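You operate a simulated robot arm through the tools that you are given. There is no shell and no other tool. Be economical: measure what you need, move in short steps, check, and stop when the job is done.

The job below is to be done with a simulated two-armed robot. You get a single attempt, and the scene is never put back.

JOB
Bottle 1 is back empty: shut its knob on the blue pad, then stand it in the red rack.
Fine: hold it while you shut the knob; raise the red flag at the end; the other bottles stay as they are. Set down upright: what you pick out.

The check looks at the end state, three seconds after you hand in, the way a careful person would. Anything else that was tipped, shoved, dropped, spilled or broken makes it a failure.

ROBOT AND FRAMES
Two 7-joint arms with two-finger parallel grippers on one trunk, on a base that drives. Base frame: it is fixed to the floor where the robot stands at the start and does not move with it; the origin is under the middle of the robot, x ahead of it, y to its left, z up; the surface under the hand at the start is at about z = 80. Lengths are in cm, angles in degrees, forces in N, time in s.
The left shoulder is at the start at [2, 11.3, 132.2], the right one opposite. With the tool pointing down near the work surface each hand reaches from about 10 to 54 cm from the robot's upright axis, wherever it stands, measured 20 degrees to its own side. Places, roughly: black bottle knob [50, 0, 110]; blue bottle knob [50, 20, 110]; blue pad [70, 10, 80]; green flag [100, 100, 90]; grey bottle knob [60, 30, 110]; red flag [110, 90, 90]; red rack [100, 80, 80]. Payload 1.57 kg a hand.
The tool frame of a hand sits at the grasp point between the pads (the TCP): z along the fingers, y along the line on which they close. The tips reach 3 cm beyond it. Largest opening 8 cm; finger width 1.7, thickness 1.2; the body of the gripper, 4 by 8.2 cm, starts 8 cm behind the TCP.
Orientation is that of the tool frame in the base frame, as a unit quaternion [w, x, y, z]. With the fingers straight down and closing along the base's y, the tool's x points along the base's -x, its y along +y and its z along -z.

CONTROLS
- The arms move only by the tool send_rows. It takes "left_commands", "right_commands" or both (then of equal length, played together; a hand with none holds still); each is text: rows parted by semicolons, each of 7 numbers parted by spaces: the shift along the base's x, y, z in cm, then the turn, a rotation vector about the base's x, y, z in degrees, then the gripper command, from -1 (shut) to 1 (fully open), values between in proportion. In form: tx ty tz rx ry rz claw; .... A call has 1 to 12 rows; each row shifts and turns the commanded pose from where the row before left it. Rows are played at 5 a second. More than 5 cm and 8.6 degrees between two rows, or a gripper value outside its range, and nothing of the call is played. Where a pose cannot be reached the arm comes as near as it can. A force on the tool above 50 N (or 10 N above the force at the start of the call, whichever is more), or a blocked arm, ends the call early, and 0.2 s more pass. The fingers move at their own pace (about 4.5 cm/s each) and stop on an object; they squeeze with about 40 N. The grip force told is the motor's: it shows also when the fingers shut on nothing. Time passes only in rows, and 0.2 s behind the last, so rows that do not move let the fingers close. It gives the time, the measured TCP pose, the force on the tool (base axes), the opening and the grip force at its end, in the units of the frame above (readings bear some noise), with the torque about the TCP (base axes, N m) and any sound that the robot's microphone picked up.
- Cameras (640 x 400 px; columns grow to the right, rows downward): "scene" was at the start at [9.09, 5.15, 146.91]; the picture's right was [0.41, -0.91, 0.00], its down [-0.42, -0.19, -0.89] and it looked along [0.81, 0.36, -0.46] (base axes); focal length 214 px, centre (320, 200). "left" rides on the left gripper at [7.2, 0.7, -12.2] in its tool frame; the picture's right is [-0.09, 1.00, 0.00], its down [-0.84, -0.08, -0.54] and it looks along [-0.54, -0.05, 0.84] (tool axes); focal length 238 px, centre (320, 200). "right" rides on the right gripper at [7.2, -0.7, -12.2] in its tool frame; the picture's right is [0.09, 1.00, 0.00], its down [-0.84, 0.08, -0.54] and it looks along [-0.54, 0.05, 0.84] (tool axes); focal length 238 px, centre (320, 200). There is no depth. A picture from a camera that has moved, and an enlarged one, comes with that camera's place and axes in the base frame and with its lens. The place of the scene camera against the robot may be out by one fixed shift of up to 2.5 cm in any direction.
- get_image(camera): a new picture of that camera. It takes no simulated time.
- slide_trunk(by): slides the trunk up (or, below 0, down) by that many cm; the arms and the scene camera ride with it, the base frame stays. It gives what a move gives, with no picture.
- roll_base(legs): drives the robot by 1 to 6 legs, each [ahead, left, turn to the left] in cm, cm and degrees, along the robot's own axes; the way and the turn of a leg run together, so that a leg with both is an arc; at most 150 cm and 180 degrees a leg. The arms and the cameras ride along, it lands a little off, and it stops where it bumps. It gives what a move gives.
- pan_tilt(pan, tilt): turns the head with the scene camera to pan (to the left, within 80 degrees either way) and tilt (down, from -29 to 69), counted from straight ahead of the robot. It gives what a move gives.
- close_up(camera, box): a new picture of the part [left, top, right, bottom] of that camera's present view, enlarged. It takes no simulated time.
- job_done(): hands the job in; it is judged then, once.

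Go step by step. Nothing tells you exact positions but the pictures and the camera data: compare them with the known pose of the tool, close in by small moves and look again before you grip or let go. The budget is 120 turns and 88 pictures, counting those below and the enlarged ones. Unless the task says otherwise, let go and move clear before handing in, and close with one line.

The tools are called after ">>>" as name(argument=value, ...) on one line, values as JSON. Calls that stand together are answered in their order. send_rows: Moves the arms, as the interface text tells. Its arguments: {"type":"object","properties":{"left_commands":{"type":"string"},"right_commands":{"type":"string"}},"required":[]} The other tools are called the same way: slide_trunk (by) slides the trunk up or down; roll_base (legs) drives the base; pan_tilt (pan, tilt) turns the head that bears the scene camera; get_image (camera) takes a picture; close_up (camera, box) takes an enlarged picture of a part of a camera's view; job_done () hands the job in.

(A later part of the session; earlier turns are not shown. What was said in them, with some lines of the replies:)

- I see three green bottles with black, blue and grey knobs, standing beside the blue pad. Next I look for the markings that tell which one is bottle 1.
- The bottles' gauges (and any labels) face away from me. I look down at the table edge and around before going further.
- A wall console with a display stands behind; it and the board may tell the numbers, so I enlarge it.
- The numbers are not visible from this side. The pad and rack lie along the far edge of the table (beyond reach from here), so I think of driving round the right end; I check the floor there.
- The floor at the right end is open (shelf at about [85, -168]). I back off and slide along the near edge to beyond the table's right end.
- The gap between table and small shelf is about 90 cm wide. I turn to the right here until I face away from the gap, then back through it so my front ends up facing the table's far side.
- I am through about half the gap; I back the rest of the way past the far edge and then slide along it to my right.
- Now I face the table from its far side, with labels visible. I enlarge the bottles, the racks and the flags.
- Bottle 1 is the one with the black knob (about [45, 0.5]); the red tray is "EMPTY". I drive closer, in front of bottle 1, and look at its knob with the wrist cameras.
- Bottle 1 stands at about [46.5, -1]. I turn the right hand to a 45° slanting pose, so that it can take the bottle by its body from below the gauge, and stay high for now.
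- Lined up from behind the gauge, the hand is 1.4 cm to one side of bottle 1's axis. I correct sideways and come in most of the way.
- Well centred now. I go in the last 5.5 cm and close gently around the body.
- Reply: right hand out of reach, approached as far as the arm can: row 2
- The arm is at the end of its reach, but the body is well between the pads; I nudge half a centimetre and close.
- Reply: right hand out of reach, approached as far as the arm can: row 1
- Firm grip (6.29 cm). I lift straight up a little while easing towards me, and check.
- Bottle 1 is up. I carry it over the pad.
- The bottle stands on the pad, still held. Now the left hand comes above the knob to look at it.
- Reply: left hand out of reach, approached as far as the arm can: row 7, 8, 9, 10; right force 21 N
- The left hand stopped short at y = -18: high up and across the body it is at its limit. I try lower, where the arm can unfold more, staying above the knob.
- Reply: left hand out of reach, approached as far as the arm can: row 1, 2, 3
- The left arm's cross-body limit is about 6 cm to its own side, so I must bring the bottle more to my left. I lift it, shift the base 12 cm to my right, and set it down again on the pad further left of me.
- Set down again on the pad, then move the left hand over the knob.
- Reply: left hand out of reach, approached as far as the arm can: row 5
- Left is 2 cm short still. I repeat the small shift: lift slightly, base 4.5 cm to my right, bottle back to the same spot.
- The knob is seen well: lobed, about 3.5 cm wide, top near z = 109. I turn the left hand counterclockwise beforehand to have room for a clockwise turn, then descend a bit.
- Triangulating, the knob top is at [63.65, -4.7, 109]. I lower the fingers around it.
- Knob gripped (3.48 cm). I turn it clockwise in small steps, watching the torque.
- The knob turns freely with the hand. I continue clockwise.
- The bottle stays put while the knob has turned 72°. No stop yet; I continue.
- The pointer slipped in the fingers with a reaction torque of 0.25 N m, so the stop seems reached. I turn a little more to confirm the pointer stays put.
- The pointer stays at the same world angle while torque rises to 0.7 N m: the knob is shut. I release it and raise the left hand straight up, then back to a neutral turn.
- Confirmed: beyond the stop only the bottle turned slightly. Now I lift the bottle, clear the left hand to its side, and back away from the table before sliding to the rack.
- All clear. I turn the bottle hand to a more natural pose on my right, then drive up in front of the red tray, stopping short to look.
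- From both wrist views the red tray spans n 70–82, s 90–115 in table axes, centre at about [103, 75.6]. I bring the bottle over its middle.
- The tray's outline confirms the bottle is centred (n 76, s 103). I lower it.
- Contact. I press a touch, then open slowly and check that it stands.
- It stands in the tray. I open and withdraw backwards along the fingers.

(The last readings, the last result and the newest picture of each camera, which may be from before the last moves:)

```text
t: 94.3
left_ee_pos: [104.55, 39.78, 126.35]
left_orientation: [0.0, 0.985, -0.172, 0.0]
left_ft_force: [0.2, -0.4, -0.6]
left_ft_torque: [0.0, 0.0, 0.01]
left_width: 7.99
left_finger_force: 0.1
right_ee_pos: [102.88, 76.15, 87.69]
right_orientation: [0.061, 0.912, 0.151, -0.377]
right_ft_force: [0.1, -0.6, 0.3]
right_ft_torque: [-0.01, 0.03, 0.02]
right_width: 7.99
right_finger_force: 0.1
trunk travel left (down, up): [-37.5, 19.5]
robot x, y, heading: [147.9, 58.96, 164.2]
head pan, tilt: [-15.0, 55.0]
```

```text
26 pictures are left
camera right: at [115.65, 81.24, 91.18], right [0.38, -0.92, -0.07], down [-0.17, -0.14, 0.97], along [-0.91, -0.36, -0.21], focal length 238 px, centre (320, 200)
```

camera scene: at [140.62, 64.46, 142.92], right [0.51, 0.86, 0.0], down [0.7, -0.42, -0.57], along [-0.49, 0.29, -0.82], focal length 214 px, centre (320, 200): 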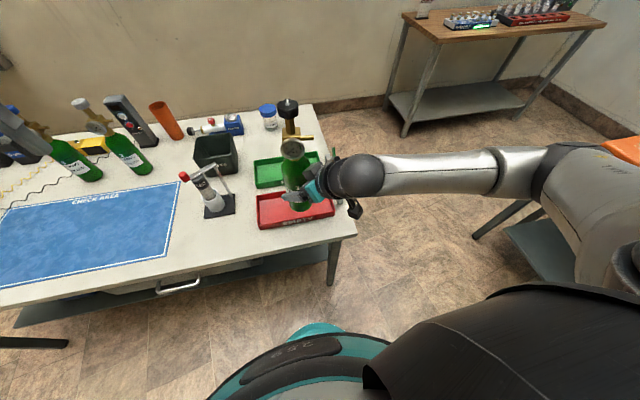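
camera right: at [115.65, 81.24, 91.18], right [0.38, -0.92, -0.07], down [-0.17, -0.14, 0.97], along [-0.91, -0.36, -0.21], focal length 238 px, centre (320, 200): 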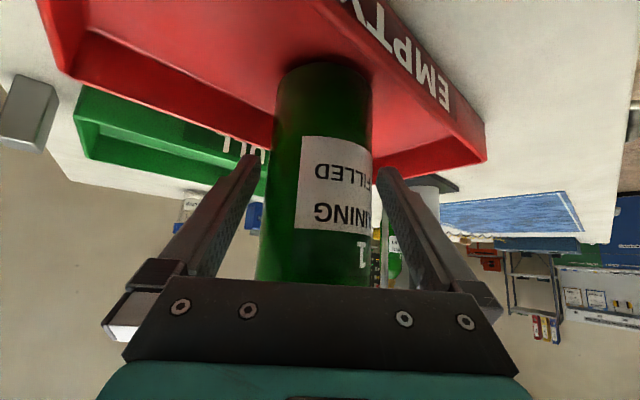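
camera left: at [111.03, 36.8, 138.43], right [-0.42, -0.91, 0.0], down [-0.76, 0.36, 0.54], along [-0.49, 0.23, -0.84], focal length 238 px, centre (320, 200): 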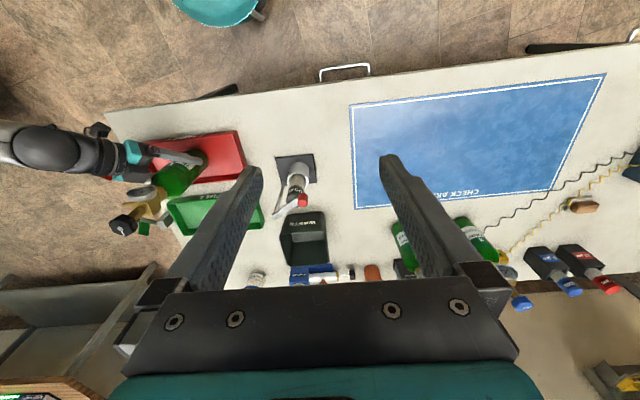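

>>> send_rows(right_commands="1.34 0.44 1.35 0 0 0 1; 1.34 0.44 1.35 0 0 0 1; 1.34 0.44 1.35 0 0 0 1; 1.34 0.44 1.35 0 0 0 1; 1.34 0.44 1.4 0 0 0 1; 1.34 0.44 1.4 0 0 0 1; 1.34 0.44 1.4 0 0 0 1; 1.34 0.44 1.4 0 0 0 1; 0 0 4 0 0 0 1; 0 0 4 0 0 0 1; 0 0 4 0 0 0 1; 0 0 4 0 0 0 1")

>>> get_image(camera="right")

>>> pan_tilt(pan=-25, tilt=50)

>>> get_image(camera="scene")

```text
t: 96.9
left_ee_pos: [104.58, 39.79, 126.36]
left_orientation: [0.001, 0.985, -0.173, 0.0]
left_ft_force: [-0.5, 0.4, 0.9]
left_ft_torque: [-0.03, -0.02, 0.02]
left_width: 8.02
left_finger_force: 0.0
right_ee_pos: [113.71, 79.99, 114.95]
right_orientation: [0.063, 0.912, 0.153, -0.376]
right_ft_force: [1.0, -0.1, -0.6]
right_ft_torque: [-0.02, -0.03, 0.0]
right_width: 8.0
right_finger_force: 0.1
trunk travel left (down, up): [-37.5, 19.5]
robot x, y, heading: [148.04, 58.73, 164.0]
head pan, tilt: [-15.0, 55.0]
```

```text
25 pictures are left
camera right: at [126.56, 84.98, 118.42], right [0.38, -0.92, -0.07], down [-0.17, -0.14, 0.97], along [-0.91, -0.36, -0.22], focal length 238 px, centre (320, 200)
```

right: 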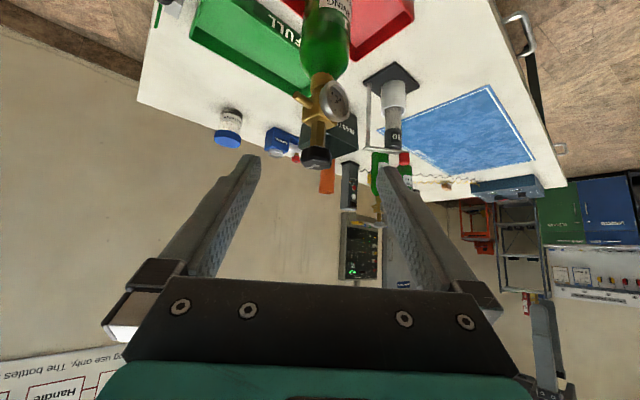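

```text
t: 97.6
left_ee_pos: [104.67, 39.87, 126.31]
left_orientation: [0.0, 0.985, -0.171, 0.0]
left_ft_force: [0.5, 0.9, 0.0]
left_ft_torque: [-0.02, -0.03, 0.0]
left_width: 8.01
left_finger_force: 0.0
right_ee_pos: [113.7, 79.9, 114.92]
right_orientation: [0.062, 0.912, 0.152, -0.377]
right_ft_force: [0.0, -0.2, -0.1]
right_ft_torque: [-0.02, -0.03, 0.0]
right_width: 7.99
right_finger_force: 0.1
trunk travel left (down, up): [-37.5, 19.5]
robot x, y, heading: [148.27, 59.29, 164.0]
head pan, tilt: [-25.0, 50.0]
```

```text
24 pictures are left
camera scene: at [141.01, 65.78, 143.56], right [0.65, 0.76, 0.0], down [0.58, -0.5, -0.64], along [-0.49, 0.42, -0.77], focal length 214 px, centre (320, 200)
```

scene: 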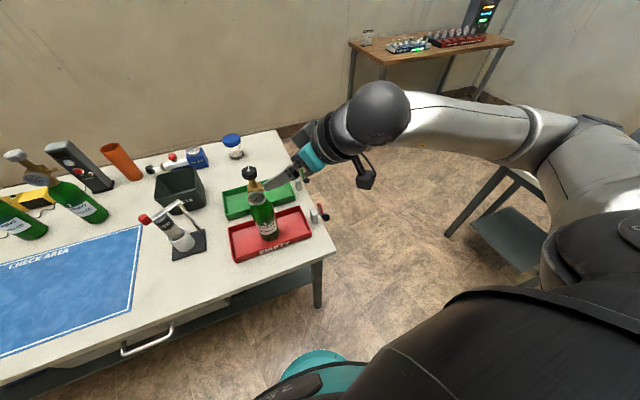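

Bottle 1 stands upright in the red tray. Now the red flag: I enlarge it.

>>> close_up(camera="scene", box=[220, 150, 360, 270])

```text
3.33 times, centred on (290, 210) of scene
camera zoom: at [141.01, 65.78, 143.56], right [0.65, 0.76, 0.0], down [0.58, -0.5, -0.64], along [-0.49, 0.42, -0.77], focal length 715 px, centre (420, 167)
```

zoom: 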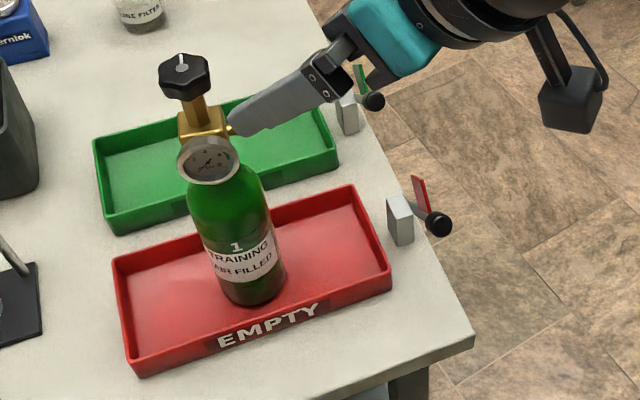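

Bottle 1 is placed. Combining the views, the red flag's lever leans at about 40° toward me, from a post at about [107, 92] to a black ball near [114.5, 90.5, 92.5]. I bring the right hand in front of it for a closer look.

>>> send_rows(right_commands="1.74 1.64 0 0 0 -7 1; 1.74 1.64 -1 0 0 -7 1; 1.74 1.64 -1.5 0 0 -7 1; 1.74 1.64 -1.5 0 0 -7 1; 1.74 1.64 -1.5 0 0 -7 1; 0 0 0 0 0 0 1")

>>> get_image(camera="right")

>>> get_image(camera="scene")

```text
t: 99.0
left_ee_pos: [104.55, 39.77, 126.37]
left_orientation: [0.0, 0.985, -0.173, 0.001]
left_ft_force: [0.0, 0.1, 0.0]
left_ft_torque: [0.02, 0.0, 0.0]
left_width: 8.01
left_finger_force: 0.0
right_ee_pos: [117.75, 89.93, 108.16]
right_orientation: [-0.056, 0.915, -0.131, -0.378]
right_ft_force: [0.3, -0.5, -0.1]
right_ft_torque: [0.03, 0.03, 0.05]
right_width: 7.98
right_finger_force: 0.0
right hand out of reach, approached as far as the arm can: row 2, 3, 4, 5
trunk travel left (down, up): [-37.5, 19.5]
robot x, y, heading: [148.34, 58.74, 164.3]
head pan, tilt: [-25.0, 50.0]
```

```text
22 pictures are left
camera right: at [131.14, 86.66, 111.59], right [-0.22, -0.97, -0.07], down [-0.22, -0.02, 0.97], along [-0.95, 0.23, -0.21], focal length 238 px, centre (320, 200)
```

right: 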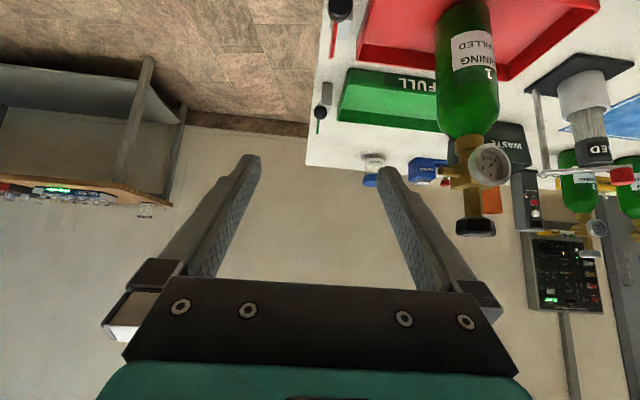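

```text
21 pictures are left
camera scene: at [141.0, 65.78, 143.57], right [0.65, 0.76, 0.0], down [0.58, -0.5, -0.64], along [-0.49, 0.42, -0.77], focal length 214 px, centre (320, 200)
```

scene: 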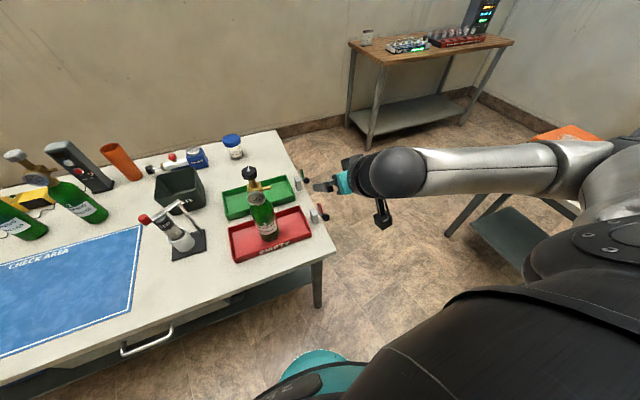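

The view confirms the ball near [115.5, 89.7, 92]. The arm is too folded here, so I back off 10 cm and lower the hand in front of the ball.

>>> roll_base(legs=[[-10, 0, 0]])

>>> send_rows(right_commands="-1.6 0.5 -3.5 0 0 0 1; -1.6 0.5 -3.5 0 0 0 1; -0.5 0.2 -3 0 0 0 1; 0 0 0 0 0 0 1")

>>> get_image(camera="right")

```text
t: 100.1
left_ee_pos: [114.2, 37.15, 126.51]
left_orientation: [0.0, 0.985, -0.172, 0.0]
left_ft_force: [0.1, -0.1, 0.3]
left_ft_torque: [0.01, 0.01, -0.03]
left_width: 8.0
left_finger_force: 0.0
right_ee_pos: [127.35, 87.18, 108.25]
right_orientation: [-0.055, 0.915, -0.129, -0.378]
right_ft_force: [0.5, 0.3, 0.6]
right_ft_torque: [-0.01, 0.02, -0.01]
right_width: 7.98
right_finger_force: 0.1
trunk travel left (down, up): [-37.5, 19.5]
robot x, y, heading: [157.59, 56.25, 164.3]
head pan, tilt: [-25.0, 50.0]
```

```text
t: 101.1
left_ee_pos: [114.12, 37.11, 126.26]
left_orientation: [0.0, 0.985, -0.172, 0.0]
left_ft_force: [-0.2, -0.1, -0.6]
left_ft_torque: [0.01, -0.03, 0.01]
left_width: 7.99
left_finger_force: 0.1
right_ee_pos: [124.55, 88.35, 102.11]
right_orientation: [-0.052, 0.916, -0.128, -0.376]
right_ft_force: [0.0, -0.9, 0.1]
right_ft_torque: [-0.02, 0.0, 0.03]
right_width: 8.01
right_finger_force: 0.1
right hand out of reach, approached as far as the arm can: row 2, 3
trunk travel left (down, up): [-37.5, 19.5]
robot x, y, heading: [157.23, 56.3, 164.3]
head pan, tilt: [-25.0, 50.0]
```

```text
20 pictures are left
camera right: at [137.87, 85.23, 105.68], right [-0.21, -0.98, -0.07], down [-0.23, -0.02, 0.97], along [-0.95, 0.22, -0.22], focal length 238 px, centre (320, 200)
```

right: 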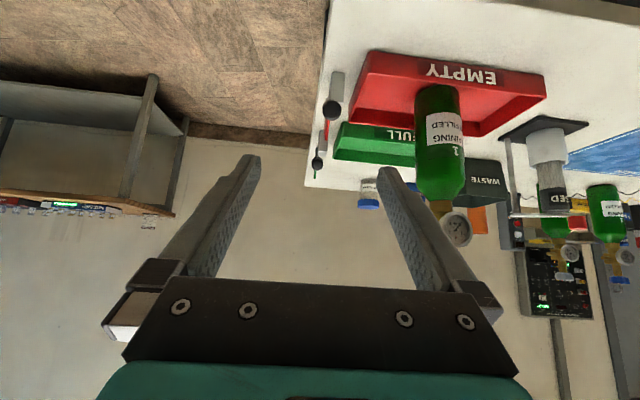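

>>> close_up(camera="right", box=[290, 50, 390, 180])

>>> roll_base(legs=[[0, -15, 0]])

>>> pan_tilt(pan=-10, tilt=45)

>>> get_image(camera="scene")

```text
3.08 times, centred on (340, 115) of right
camera zoom: at [137.87, 85.23, 105.68], right [-0.21, -0.98, -0.07], down [-0.23, -0.02, 0.97], along [-0.95, 0.22, -0.22], focal length 733 px, centre (258, 462)
```

zoom: 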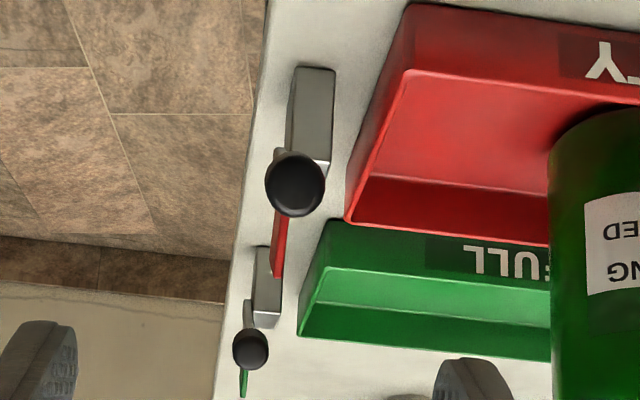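

```text
t: 102.5
left_ee_pos: [118.3, 51.93, 126.34]
left_orientation: [0.0, 0.985, -0.172, 0.0]
left_ft_force: [0.7, 0.1, -0.3]
left_ft_torque: [-0.05, -0.01, -0.03]
left_width: 8.0
left_finger_force: 0.0
right_ee_pos: [128.71, 103.26, 102.37]
right_orientation: [-0.052, 0.916, -0.129, -0.376]
right_ft_force: [-0.6, 0.6, 0.3]
right_ft_torque: [0.01, 0.02, 0.02]
right_width: 8.01
right_finger_force: 0.0
trunk travel left (down, up): [-37.5, 19.5]
robot x, y, heading: [161.47, 71.41, 164.3]
head pan, tilt: [-25.0, 50.0]
```

```text
t: 103.3
left_ee_pos: [118.24, 51.7, 126.32]
left_orientation: [-0.002, 0.985, -0.172, 0.0]
left_ft_force: [0.3, -0.5, -0.7]
left_ft_torque: [0.0, -0.03, 0.03]
left_width: 8.03
left_finger_force: 0.0
right_ee_pos: [128.53, 103.06, 102.27]
right_orientation: [-0.053, 0.917, -0.129, -0.375]
right_ft_force: [0.0, 0.2, -0.9]
right_ft_torque: [0.01, -0.03, -0.02]
right_width: 7.99
right_finger_force: 0.0
trunk travel left (down, up): [-37.5, 19.5]
robot x, y, heading: [161.5, 70.42, 164.4]
head pan, tilt: [-10.0, 45.0]
```

```text
18 pictures are left
camera scene: at [153.13, 76.27, 144.25], right [0.44, 0.9, 0.0], down [0.64, -0.31, -0.71], along [-0.64, 0.31, -0.71], focal length 214 px, centre (320, 200)
```

scene: 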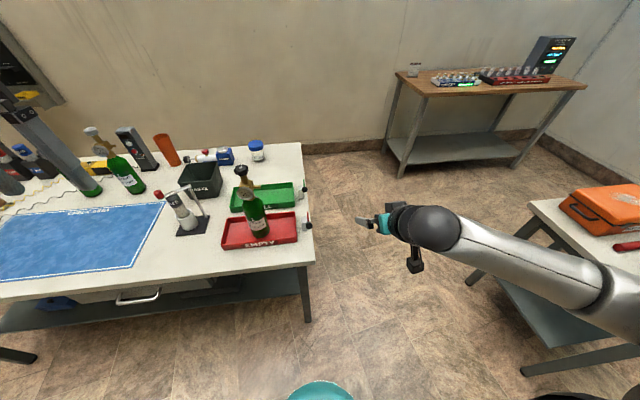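

The lever swings in the plane toward me; the tool's slant matches the lever's direction. Ball triangulated at [113.7, 90.1, 89.6]. I move the right hand to a pre-grasp point 11 cm out along that line.

>>> send_rows(right_commands="-1.85 -3.78 -1.2 0 0 0 1; -1.85 -3.78 -1.2 0 0 0 1; -1.85 -3.78 -1.2 0 0 0 1; -1.85 -3.78 -1.3 0 0 0 1; 0 0 0 0 0 0 1")

>>> get_image(camera="right")

```text
t: 104.5
left_ee_pos: [118.26, 51.97, 126.36]
left_orientation: [0.0, 0.985, -0.172, 0.0]
left_ft_force: [-0.3, 0.9, -0.2]
left_ft_torque: [-0.03, 0.01, 0.01]
left_width: 8.0
left_finger_force: 0.0
right_ee_pos: [121.25, 91.57, 98.55]
right_orientation: [-0.054, 0.916, -0.129, -0.376]
right_ft_force: [0.9, 0.2, 0.3]
right_ft_torque: [0.04, -0.03, -0.01]
right_width: 8.0
right_finger_force: 0.1
right hand out of reach, approached as far as the arm can: row 1, 2
trunk travel left (down, up): [-37.5, 19.5]
robot x, y, heading: [161.81, 71.0, 163.9]
head pan, tilt: [-10.0, 45.0]
```

```text
17 pictures are left
camera right: at [134.69, 88.33, 102.1], right [-0.21, -0.97, -0.07], down [-0.23, -0.02, 0.97], along [-0.95, 0.22, -0.22], focal length 238 px, centre (320, 200)
```

right: 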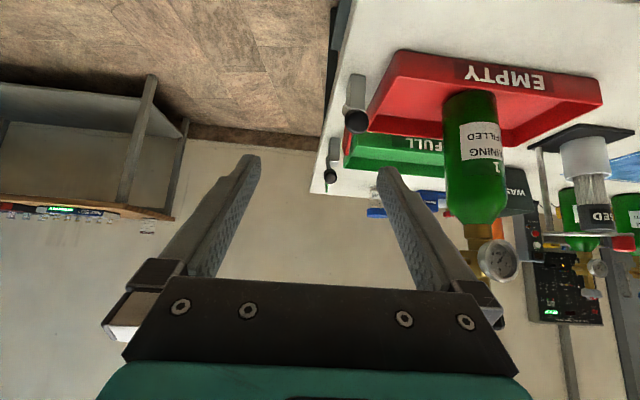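

>>> send_rows(right_commands="-0.7 -3.3 0 0 0 0 1; -1.6 0.45 -2.2 0 0 0 0.5; -1.6 0.45 -2.2 0 0 0 0.2; 0 0 0 0 0 0 0.2")

>>> get_image(camera="right")

```text
t: 105.5
left_ee_pos: [118.21, 51.88, 126.45]
left_orientation: [0.001, 0.985, -0.172, 0.0]
left_ft_force: [0.7, -0.1, 0.0]
left_ft_torque: [0.01, -0.01, 0.02]
left_width: 8.0
left_finger_force: 0.0
right_ee_pos: [117.44, 88.98, 94.25]
right_orientation: [-0.053, 0.916, -0.129, -0.376]
right_ft_force: [-0.5, 0.4, -0.4]
right_ft_torque: [-0.01, -0.03, 0.03]
right_width: 4.8
right_finger_force: 0.0
trunk travel left (down, up): [-37.5, 19.5]
robot x, y, heading: [161.54, 70.78, 164.3]
head pan, tilt: [-10.0, 45.0]
```

```text
16 pictures are left
camera right: at [130.71, 85.8, 97.72], right [-0.21, -0.98, -0.06], down [-0.23, -0.02, 0.97], along [-0.95, 0.22, -0.22], focal length 238 px, centre (320, 200)
```

right: 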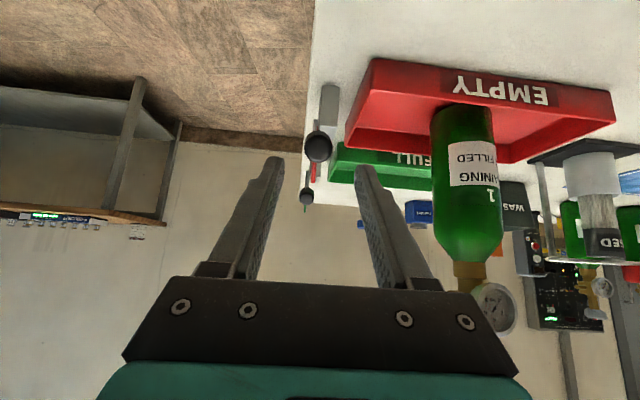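

Well aligned. I go onto the ball and close.

>>> send_rows(right_commands="-1.7 0.5 -2.2 0 0 0 0.2; -1.7 0.5 -2.2 0 0 0 0.2; 0 0 0 0 0 0 -0.3; 0 0 0 0 0 0 -1; 0 0 0 0 0 0 -1")

>>> close_up(camera="right", box=[220, 60, 440, 280])

>>> close_up(camera="scene", box=[210, 140, 420, 280])

```text
t: 106.7
left_ee_pos: [118.26, 51.95, 126.27]
left_orientation: [-0.001, 0.985, -0.173, 0.0]
left_ft_force: [-0.2, 0.0, -0.4]
left_ft_torque: [-0.03, 0.0, 0.03]
left_width: 8.01
left_finger_force: 0.1
right_ee_pos: [114.08, 90.06, 90.02]
right_orientation: [-0.055, 0.916, -0.13, -0.375]
right_ft_force: [0.8, 4.3, 0.3]
right_ft_torque: [0.26, -0.02, -0.21]
right_width: 2.21
right_finger_force: 24.6
trunk travel left (down, up): [-37.5, 19.5]
robot x, y, heading: [161.56, 71.19, 164.0]
head pan, tilt: [-10.0, 45.0]
```

```text
1.82 times, centred on (330, 170) of right
camera zoom: at [127.41, 86.9, 93.46], right [-0.21, -0.97, -0.07], down [-0.23, -0.02, 0.97], along [-0.95, 0.22, -0.22], focal length 433 px, centre (302, 254)
```

zoom: 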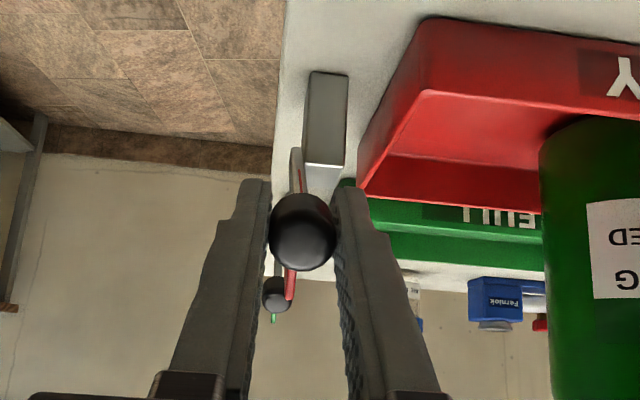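

```text
2.86 times, centred on (315, 210) of scene
camera zoom: at [153.15, 76.31, 144.26], right [0.44, 0.9, 0.0], down [0.64, -0.31, -0.71], along [-0.64, 0.31, -0.71], focal length 613 px, centre (334, 171)
```

zoom: 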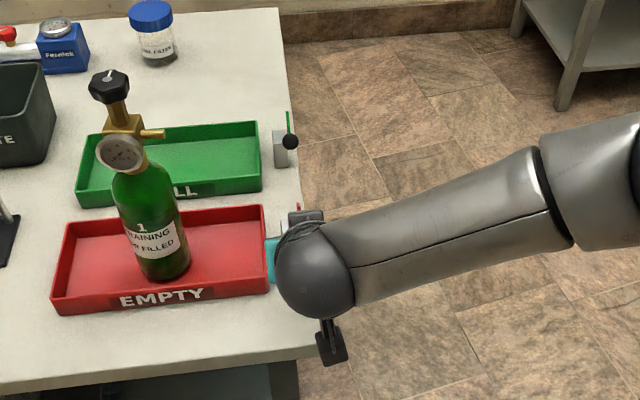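

The ball is held. I raise the lever along its arc (pivot about 10.3 cm away), first two small steps to check the forces.

>>> send_rows(right_commands="-0.55 0.17 0.57 0 0 0 -1; -0.55 0.17 0.56 0 0 0 -1; -0.63 0.19 0.48 0 0 0 -1; -0.63 0.19 0.46 0 0 0 -1; 0 0 0 0 0 0 -1")

>>> close_up(camera="right", box=[220, 60, 440, 280])

```text
t: 107.9
left_ee_pos: [118.36, 52.1, 126.28]
left_orientation: [0.001, 0.985, -0.172, 0.0]
left_ft_force: [-0.1, -0.4, -0.1]
left_ft_torque: [-0.01, 0.01, -0.01]
left_width: 8.0
left_finger_force: 0.2
right_ee_pos: [111.64, 90.88, 92.14]
right_orientation: [-0.055, 0.916, -0.13, -0.377]
right_ft_force: [8.8, 11.0, -6.2]
right_ft_torque: [0.24, -0.67, -0.06]
right_width: 2.17
right_finger_force: 34.2
trunk travel left (down, up): [-37.5, 19.5]
robot x, y, heading: [161.5, 70.89, 164.2]
head pan, tilt: [-10.0, 45.0]
```

```text
1.82 times, centred on (330, 170) of right
camera zoom: at [125.01, 87.66, 95.59], right [-0.21, -0.97, -0.07], down [-0.23, -0.02, 0.97], along [-0.95, 0.22, -0.22], focal length 433 px, centre (302, 254)
```

zoom: 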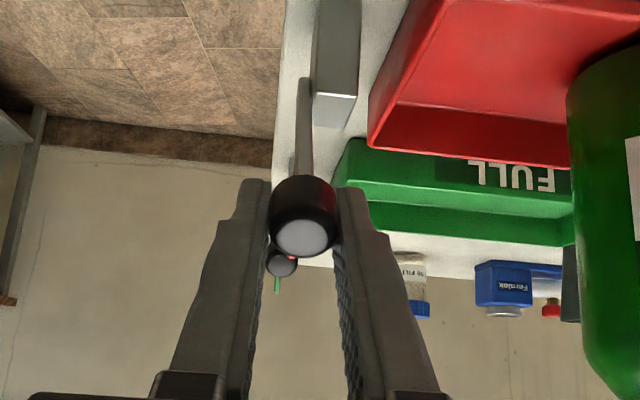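

The lever follows smoothly. Continue the arc.

>>> send_rows(right_commands="-0.65 0.31 0.36 0 0 0 -1; -0.65 0.31 0.36 0 0 0 -1; -0.74 0.23 0.25 0 0 0 -1; -0.74 0.23 0.24 0 0 0 -1; -0.76 0.23 0.12 0 0 0 -1; -0.76 0.23 0.11 0 0 0 -1; 0 0 0 0 0 0 -1")

>>> close_up(camera="right", box=[220, 60, 440, 280])

```text
t: 109.5
left_ee_pos: [118.3, 52.11, 126.48]
left_orientation: [0.001, 0.985, -0.172, 0.0]
left_ft_force: [0.3, 0.3, -0.5]
left_ft_torque: [0.02, -0.01, 0.0]
left_width: 8.03
left_finger_force: 0.0
right_ee_pos: [107.56, 92.41, 93.31]
right_orientation: [-0.053, 0.917, -0.129, -0.375]
right_ft_force: [11.2, 8.4, -8.3]
right_ft_torque: [0.06, -0.87, -0.52]
right_width: 0.36
right_finger_force: 24.8
trunk travel left (down, up): [-37.5, 19.5]
robot x, y, heading: [161.64, 70.81, 164.2]
head pan, tilt: [-10.0, 45.0]
```

```text
1.82 times, centred on (330, 170) of right
camera zoom: at [120.85, 89.13, 96.86], right [-0.21, -0.97, -0.07], down [-0.23, -0.02, 0.97], along [-0.95, 0.22, -0.22], focal length 433 px, centre (302, 254)
```

zoom: 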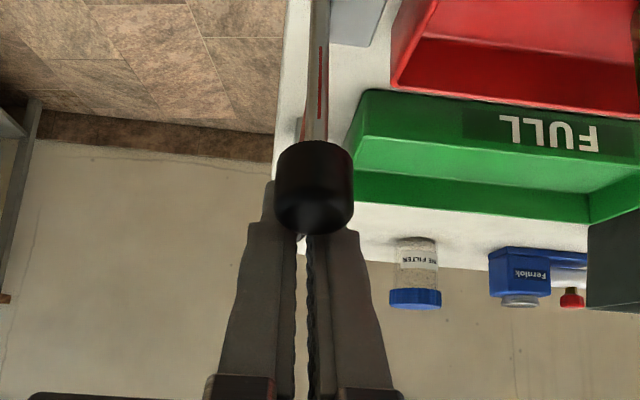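

The ball slipped out of the fingers with the lever at about 65–70°. I open, step back along the fingers and look at the lever.

>>> send_rows(right_commands="0 0 0 0 0 0 0.2; 0 0 0 0 0 0 0.2; 0 0 0 0 0 0 0.2; 1.4 -0.4 1.45 0 0 0 0.2; 1.4 -0.4 1.45 0 0 0 0.2; 1.4 -0.4 1.45 0 0 0 0.2; 1.4 -0.4 1.45 0 0 0 0.2; 0 0 0 0 0 0 0.2")

>>> get_image(camera="right")

```text
t: 111.3
left_ee_pos: [118.29, 51.79, 126.37]
left_orientation: [0.001, 0.985, -0.172, 0.0]
left_ft_force: [0.2, 0.2, -0.1]
left_ft_torque: [-0.01, 0.01, -0.01]
left_width: 7.99
left_finger_force: 0.1
right_ee_pos: [112.97, 90.64, 99.43]
right_orientation: [-0.053, 0.916, -0.128, -0.376]
right_ft_force: [0.6, 0.0, 0.1]
right_ft_torque: [0.02, -0.02, -0.03]
right_width: 4.81
right_finger_force: 0.1
trunk travel left (down, up): [-37.5, 19.5]
robot x, y, heading: [161.92, 71.06, 164.1]
head pan, tilt: [-10.0, 45.0]
```

```text
11 pictures are left
camera right: at [126.31, 87.42, 102.84], right [-0.21, -0.98, -0.06], down [-0.23, -0.01, 0.97], along [-0.95, 0.22, -0.22], focal length 238 px, centre (320, 200)
```

right: 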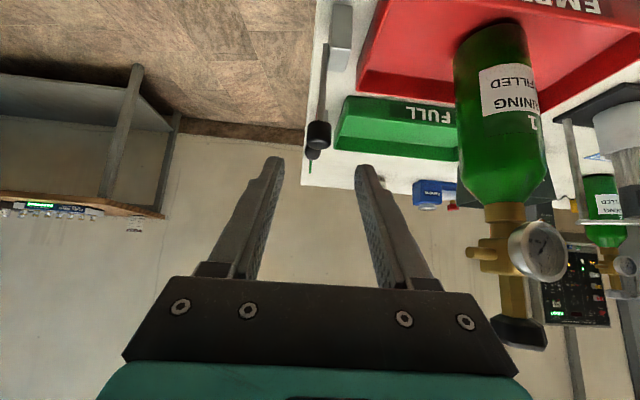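

The lever stays at about 75°. I close the fingers and push the ball gently from my side the rest of the way up.

>>> send_rows(right_commands="0.96 -0.29 0 0 0 0 -1; 0 0 0 0 0 0 -1; 0 0 -2 0 0 0 -1; 0 0 -2.3 0 0 0 -1; -0.76 0.23 0 0 0 0 -1; -0.76 0.23 0 0 0 0 -1; 0 0 0 0 0 0 -1")

>>> get_image(camera="right")

```text
t: 112.9
left_ee_pos: [118.24, 51.82, 126.4]
left_orientation: [0.0, 0.985, -0.172, 0.0]
left_ft_force: [0.2, 0.0, -0.2]
left_ft_torque: [0.05, -0.02, -0.04]
left_width: 8.0
left_finger_force: 0.0
right_ee_pos: [112.34, 90.63, 95.03]
right_orientation: [-0.052, 0.916, -0.129, -0.376]
right_ft_force: [-0.1, 0.3, -0.2]
right_ft_torque: [0.02, 0.0, 0.0]
right_width: 0.02
right_finger_force: 20.8
trunk travel left (down, up): [-37.5, 19.5]
robot x, y, heading: [161.72, 71.28, 163.8]
head pan, tilt: [-10.0, 45.0]
```

```text
10 pictures are left
camera right: at [125.74, 87.49, 98.49], right [-0.21, -0.98, -0.06], down [-0.23, -0.02, 0.97], along [-0.95, 0.22, -0.22], focal length 238 px, centre (320, 200)
```

right: 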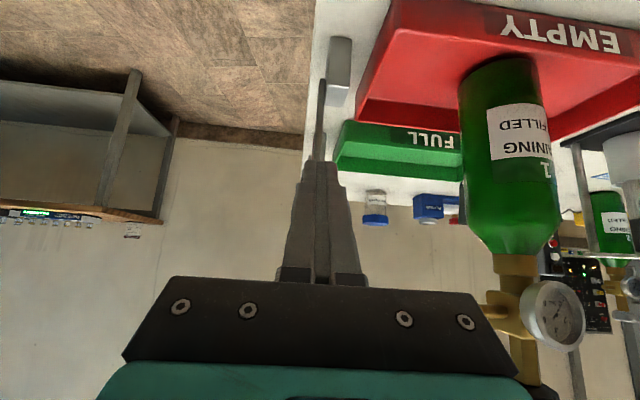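

>>> send_rows(right_commands="-0.57 0.17 0 0 0 0 -1; -0.57 0.17 0 0 0 0 -1; -0.57 0.17 0 0 0 0 -1; -0.57 0.17 0 0 0 0 -1; 0 0 0 0 0 0 -1")

```text
t: 114.1
left_ee_pos: [118.6, 51.69, 126.44]
left_orientation: [-0.001, 0.985, -0.172, -0.001]
left_ft_force: [-0.4, 0.4, 0.4]
left_ft_torque: [-0.02, 0.03, 0.01]
left_width: 8.01
left_finger_force: 0.1
right_ee_pos: [111.05, 90.68, 94.6]
right_orientation: [-0.049, 0.919, -0.127, -0.37]
right_ft_force: [21.0, -4.3, 9.3]
right_ft_torque: [-0.03, -0.08, -0.07]
right_width: 0.0
right_finger_force: 21.3
trunk travel left (down, up): [-37.5, 19.5]
robot x, y, heading: [161.59, 71.0, 164.1]
head pan, tilt: [-10.0, 45.0]
stopped in row 5 (right hand): the force on the tool passed its limit at 51 N (the readings are from after the stop); the commanded pose is now the measured one
```

A firm stop was met. I back off and look from the scene camera at the lever.

>>> send_rows(right_commands="0.9 -0.27 0 0 0 0 -1; 1.4 -0.4 1.5 0 0 0 -1; 1.4 -0.4 1.5 0 0 0 -1; 1.4 -0.4 1.5 0 0 0 -1; 1.9 -0.55 2 0 0 0 -1; 1.9 -0.55 2 0 0 0 -1; 0 0 0 0 0 0 -1")

>>> get_image(camera="right")

```text
t: 115.7
left_ee_pos: [118.27, 51.89, 126.34]
left_orientation: [0.0, 0.985, -0.172, 0.0]
left_ft_force: [-0.3, -0.9, 0.5]
left_ft_torque: [0.0, -0.03, 0.0]
left_width: 8.02
left_finger_force: 0.0
right_ee_pos: [119.59, 88.52, 103.04]
right_orientation: [-0.053, 0.918, -0.13, -0.37]
right_ft_force: [0.3, -0.5, 0.4]
right_ft_torque: [0.01, 0.0, 0.0]
right_width: 0.0
right_finger_force: 21.2
trunk travel left (down, up): [-37.5, 19.5]
robot x, y, heading: [161.49, 70.78, 163.9]
head pan, tilt: [-10.0, 45.0]
```

```text
9 pictures are left
camera right: at [132.97, 85.32, 106.7], right [-0.21, -0.98, -0.06], down [-0.24, -0.01, 0.97], along [-0.95, 0.22, -0.23], focal length 238 px, centre (320, 200)
```

right: 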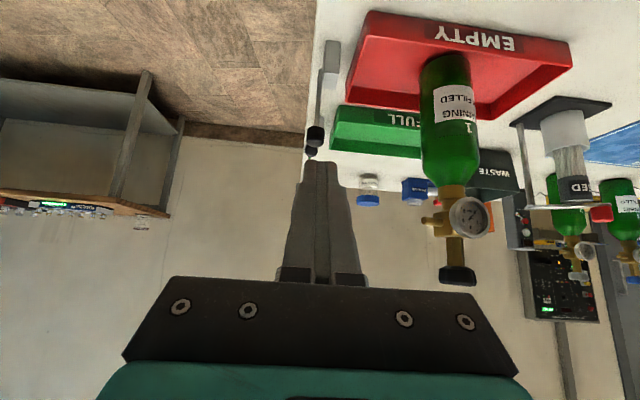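

>>> close_up(camera="scene", box=[270, 160, 350, 240])

>>> close_up(camera="right", box=[290, 30, 370, 170])

```text
5.00 times, centred on (310, 200) of scene
camera zoom: at [153.18, 76.25, 144.25], right [0.44, 0.9, 0.0], down [0.64, -0.31, -0.71], along [-0.64, 0.31, -0.71], focal length 1072 px, centre (370, 200)
```

zoom: 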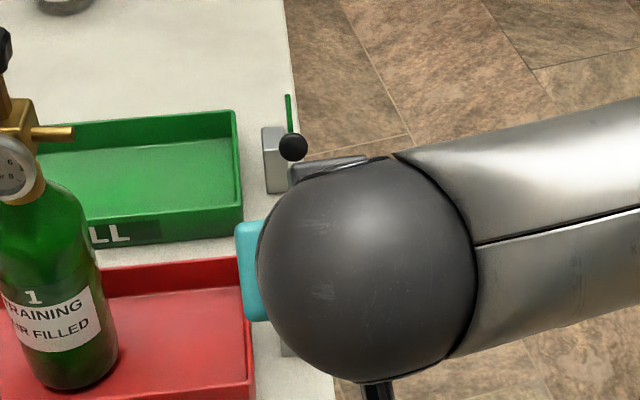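

```text
2.86 times, centred on (330, 100) of right
camera zoom: at [132.97, 85.32, 106.7], right [-0.21, -0.98, -0.06], down [-0.24, -0.01, 0.97], along [-0.95, 0.22, -0.23], focal length 681 px, centre (291, 486)
```

zoom: 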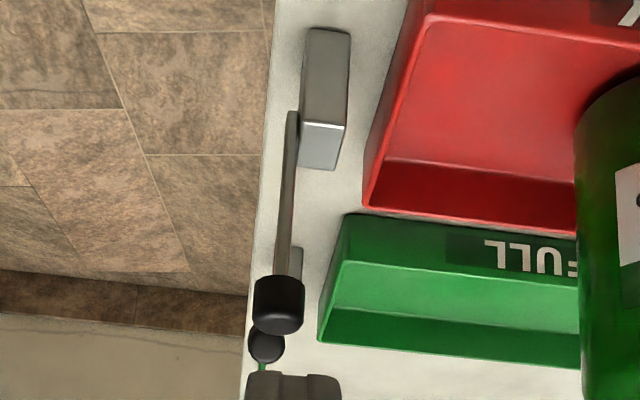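

The lever is up against its stop. I move the right hand well clear and take a last check of flag, rack and other bottles.

>>> send_rows(right_commands="1 1 4 0 0 0 -1; 1 2 4 0 0 0 -1; 1 3 4 0 0 0 -1; 1 3 3 0 0 0 -1; 0 4 0 0 0 0 -1; 0 4 0 0 0 0 -1; 0 0 0 0 0 0 -1")

>>> get_image(camera="scene")

>>> close_up(camera="scene", box=[215, 150, 345, 270])

```text
refused: row 3 steps farther than a row can; nothing moved
```

```text
6 pictures are left
camera scene: at [153.18, 76.25, 144.25], right [0.44, 0.9, 0.0], down [0.64, -0.31, -0.71], along [-0.64, 0.31, -0.71], focal length 214 px, centre (320, 200)
```

scene: 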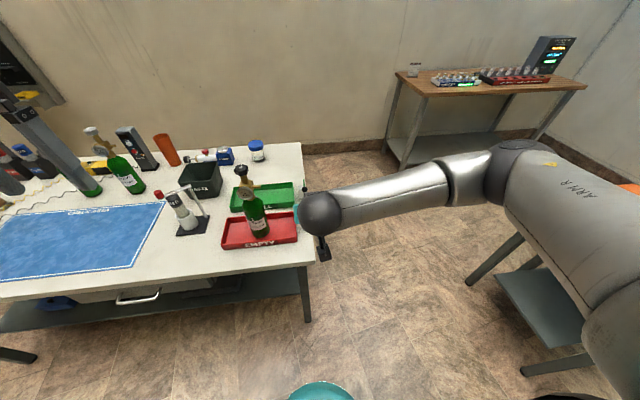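

```text
3.33 times, centred on (280, 210) of scene
camera zoom: at [153.18, 76.25, 144.25], right [0.44, 0.9, 0.0], down [0.64, -0.31, -0.71], along [-0.64, 0.31, -0.71], focal length 715 px, centre (453, 167)
```

zoom: 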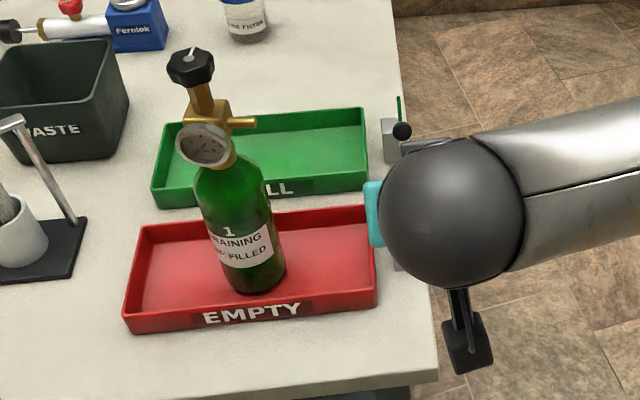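

The bottle stands well; the move was refused for too long a step, so I repeat it with shorter ones.

>>> send_rows(right_commands="1 1 3.5 0 0 0 -1; 1 2 3.5 0 0 0 -1; 1 2 3.5 0 0 0 -1; 1 3 3 0 0 0 -1; 0 4 0 0 0 0 -1; 0 4 0 0 0 0 -1; 0 4 0 0 0 0 -1; 0 0 0 0 0 0 -1")

>>> close_up(camera="scene", box=[260, 160, 350, 240])

```text
t: 117.5
left_ee_pos: [118.36, 51.88, 126.35]
left_orientation: [-0.001, 0.985, -0.172, 0.0]
left_ft_force: [0.6, 0.1, 0.1]
left_ft_torque: [0.0, 0.01, 0.01]
left_width: 7.99
left_finger_force: 0.0
right_ee_pos: [123.51, 108.43, 116.58]
right_orientation: [-0.052, 0.919, -0.129, -0.37]
right_ft_force: [-0.4, 0.2, 0.2]
right_ft_torque: [0.0, 0.0, 0.01]
right_width: 0.0
right_finger_force: 21.3
trunk travel left (down, up): [-37.5, 19.5]
robot x, y, heading: [161.67, 71.47, 164.1]
head pan, tilt: [-10.0, 45.0]
```

```text
5.00 times, centred on (305, 200) of scene
camera zoom: at [153.18, 76.21, 144.26], right [0.44, 0.9, 0.0], down [0.64, -0.31, -0.71], along [-0.64, 0.31, -0.71], focal length 1072 px, centre (395, 200)
```

zoom: 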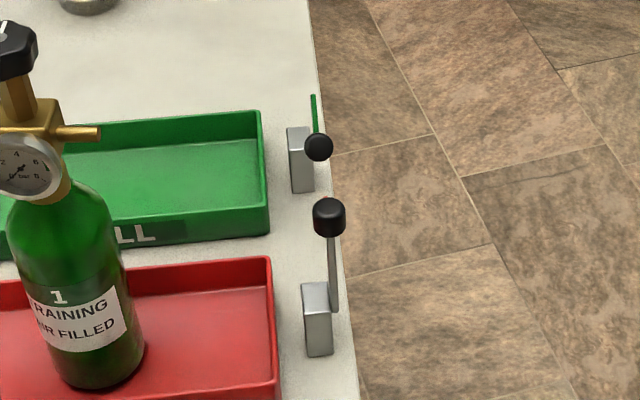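

The red lever now stands against its upper stop (the green one is unchanged). Bottle 1 stands upright in the EMPTY tray, its knob is shut, and both hands are clear, so I hand in.

>>> job_done()

```text
The job is handed in.
```

I shut bottle 1's knob on the blue pad while holding the bottle, stood it upright in the red rack and raised the red flag; the flag's lever met a firm stop at about 75–80°, a little short of vertical, and I left it there.
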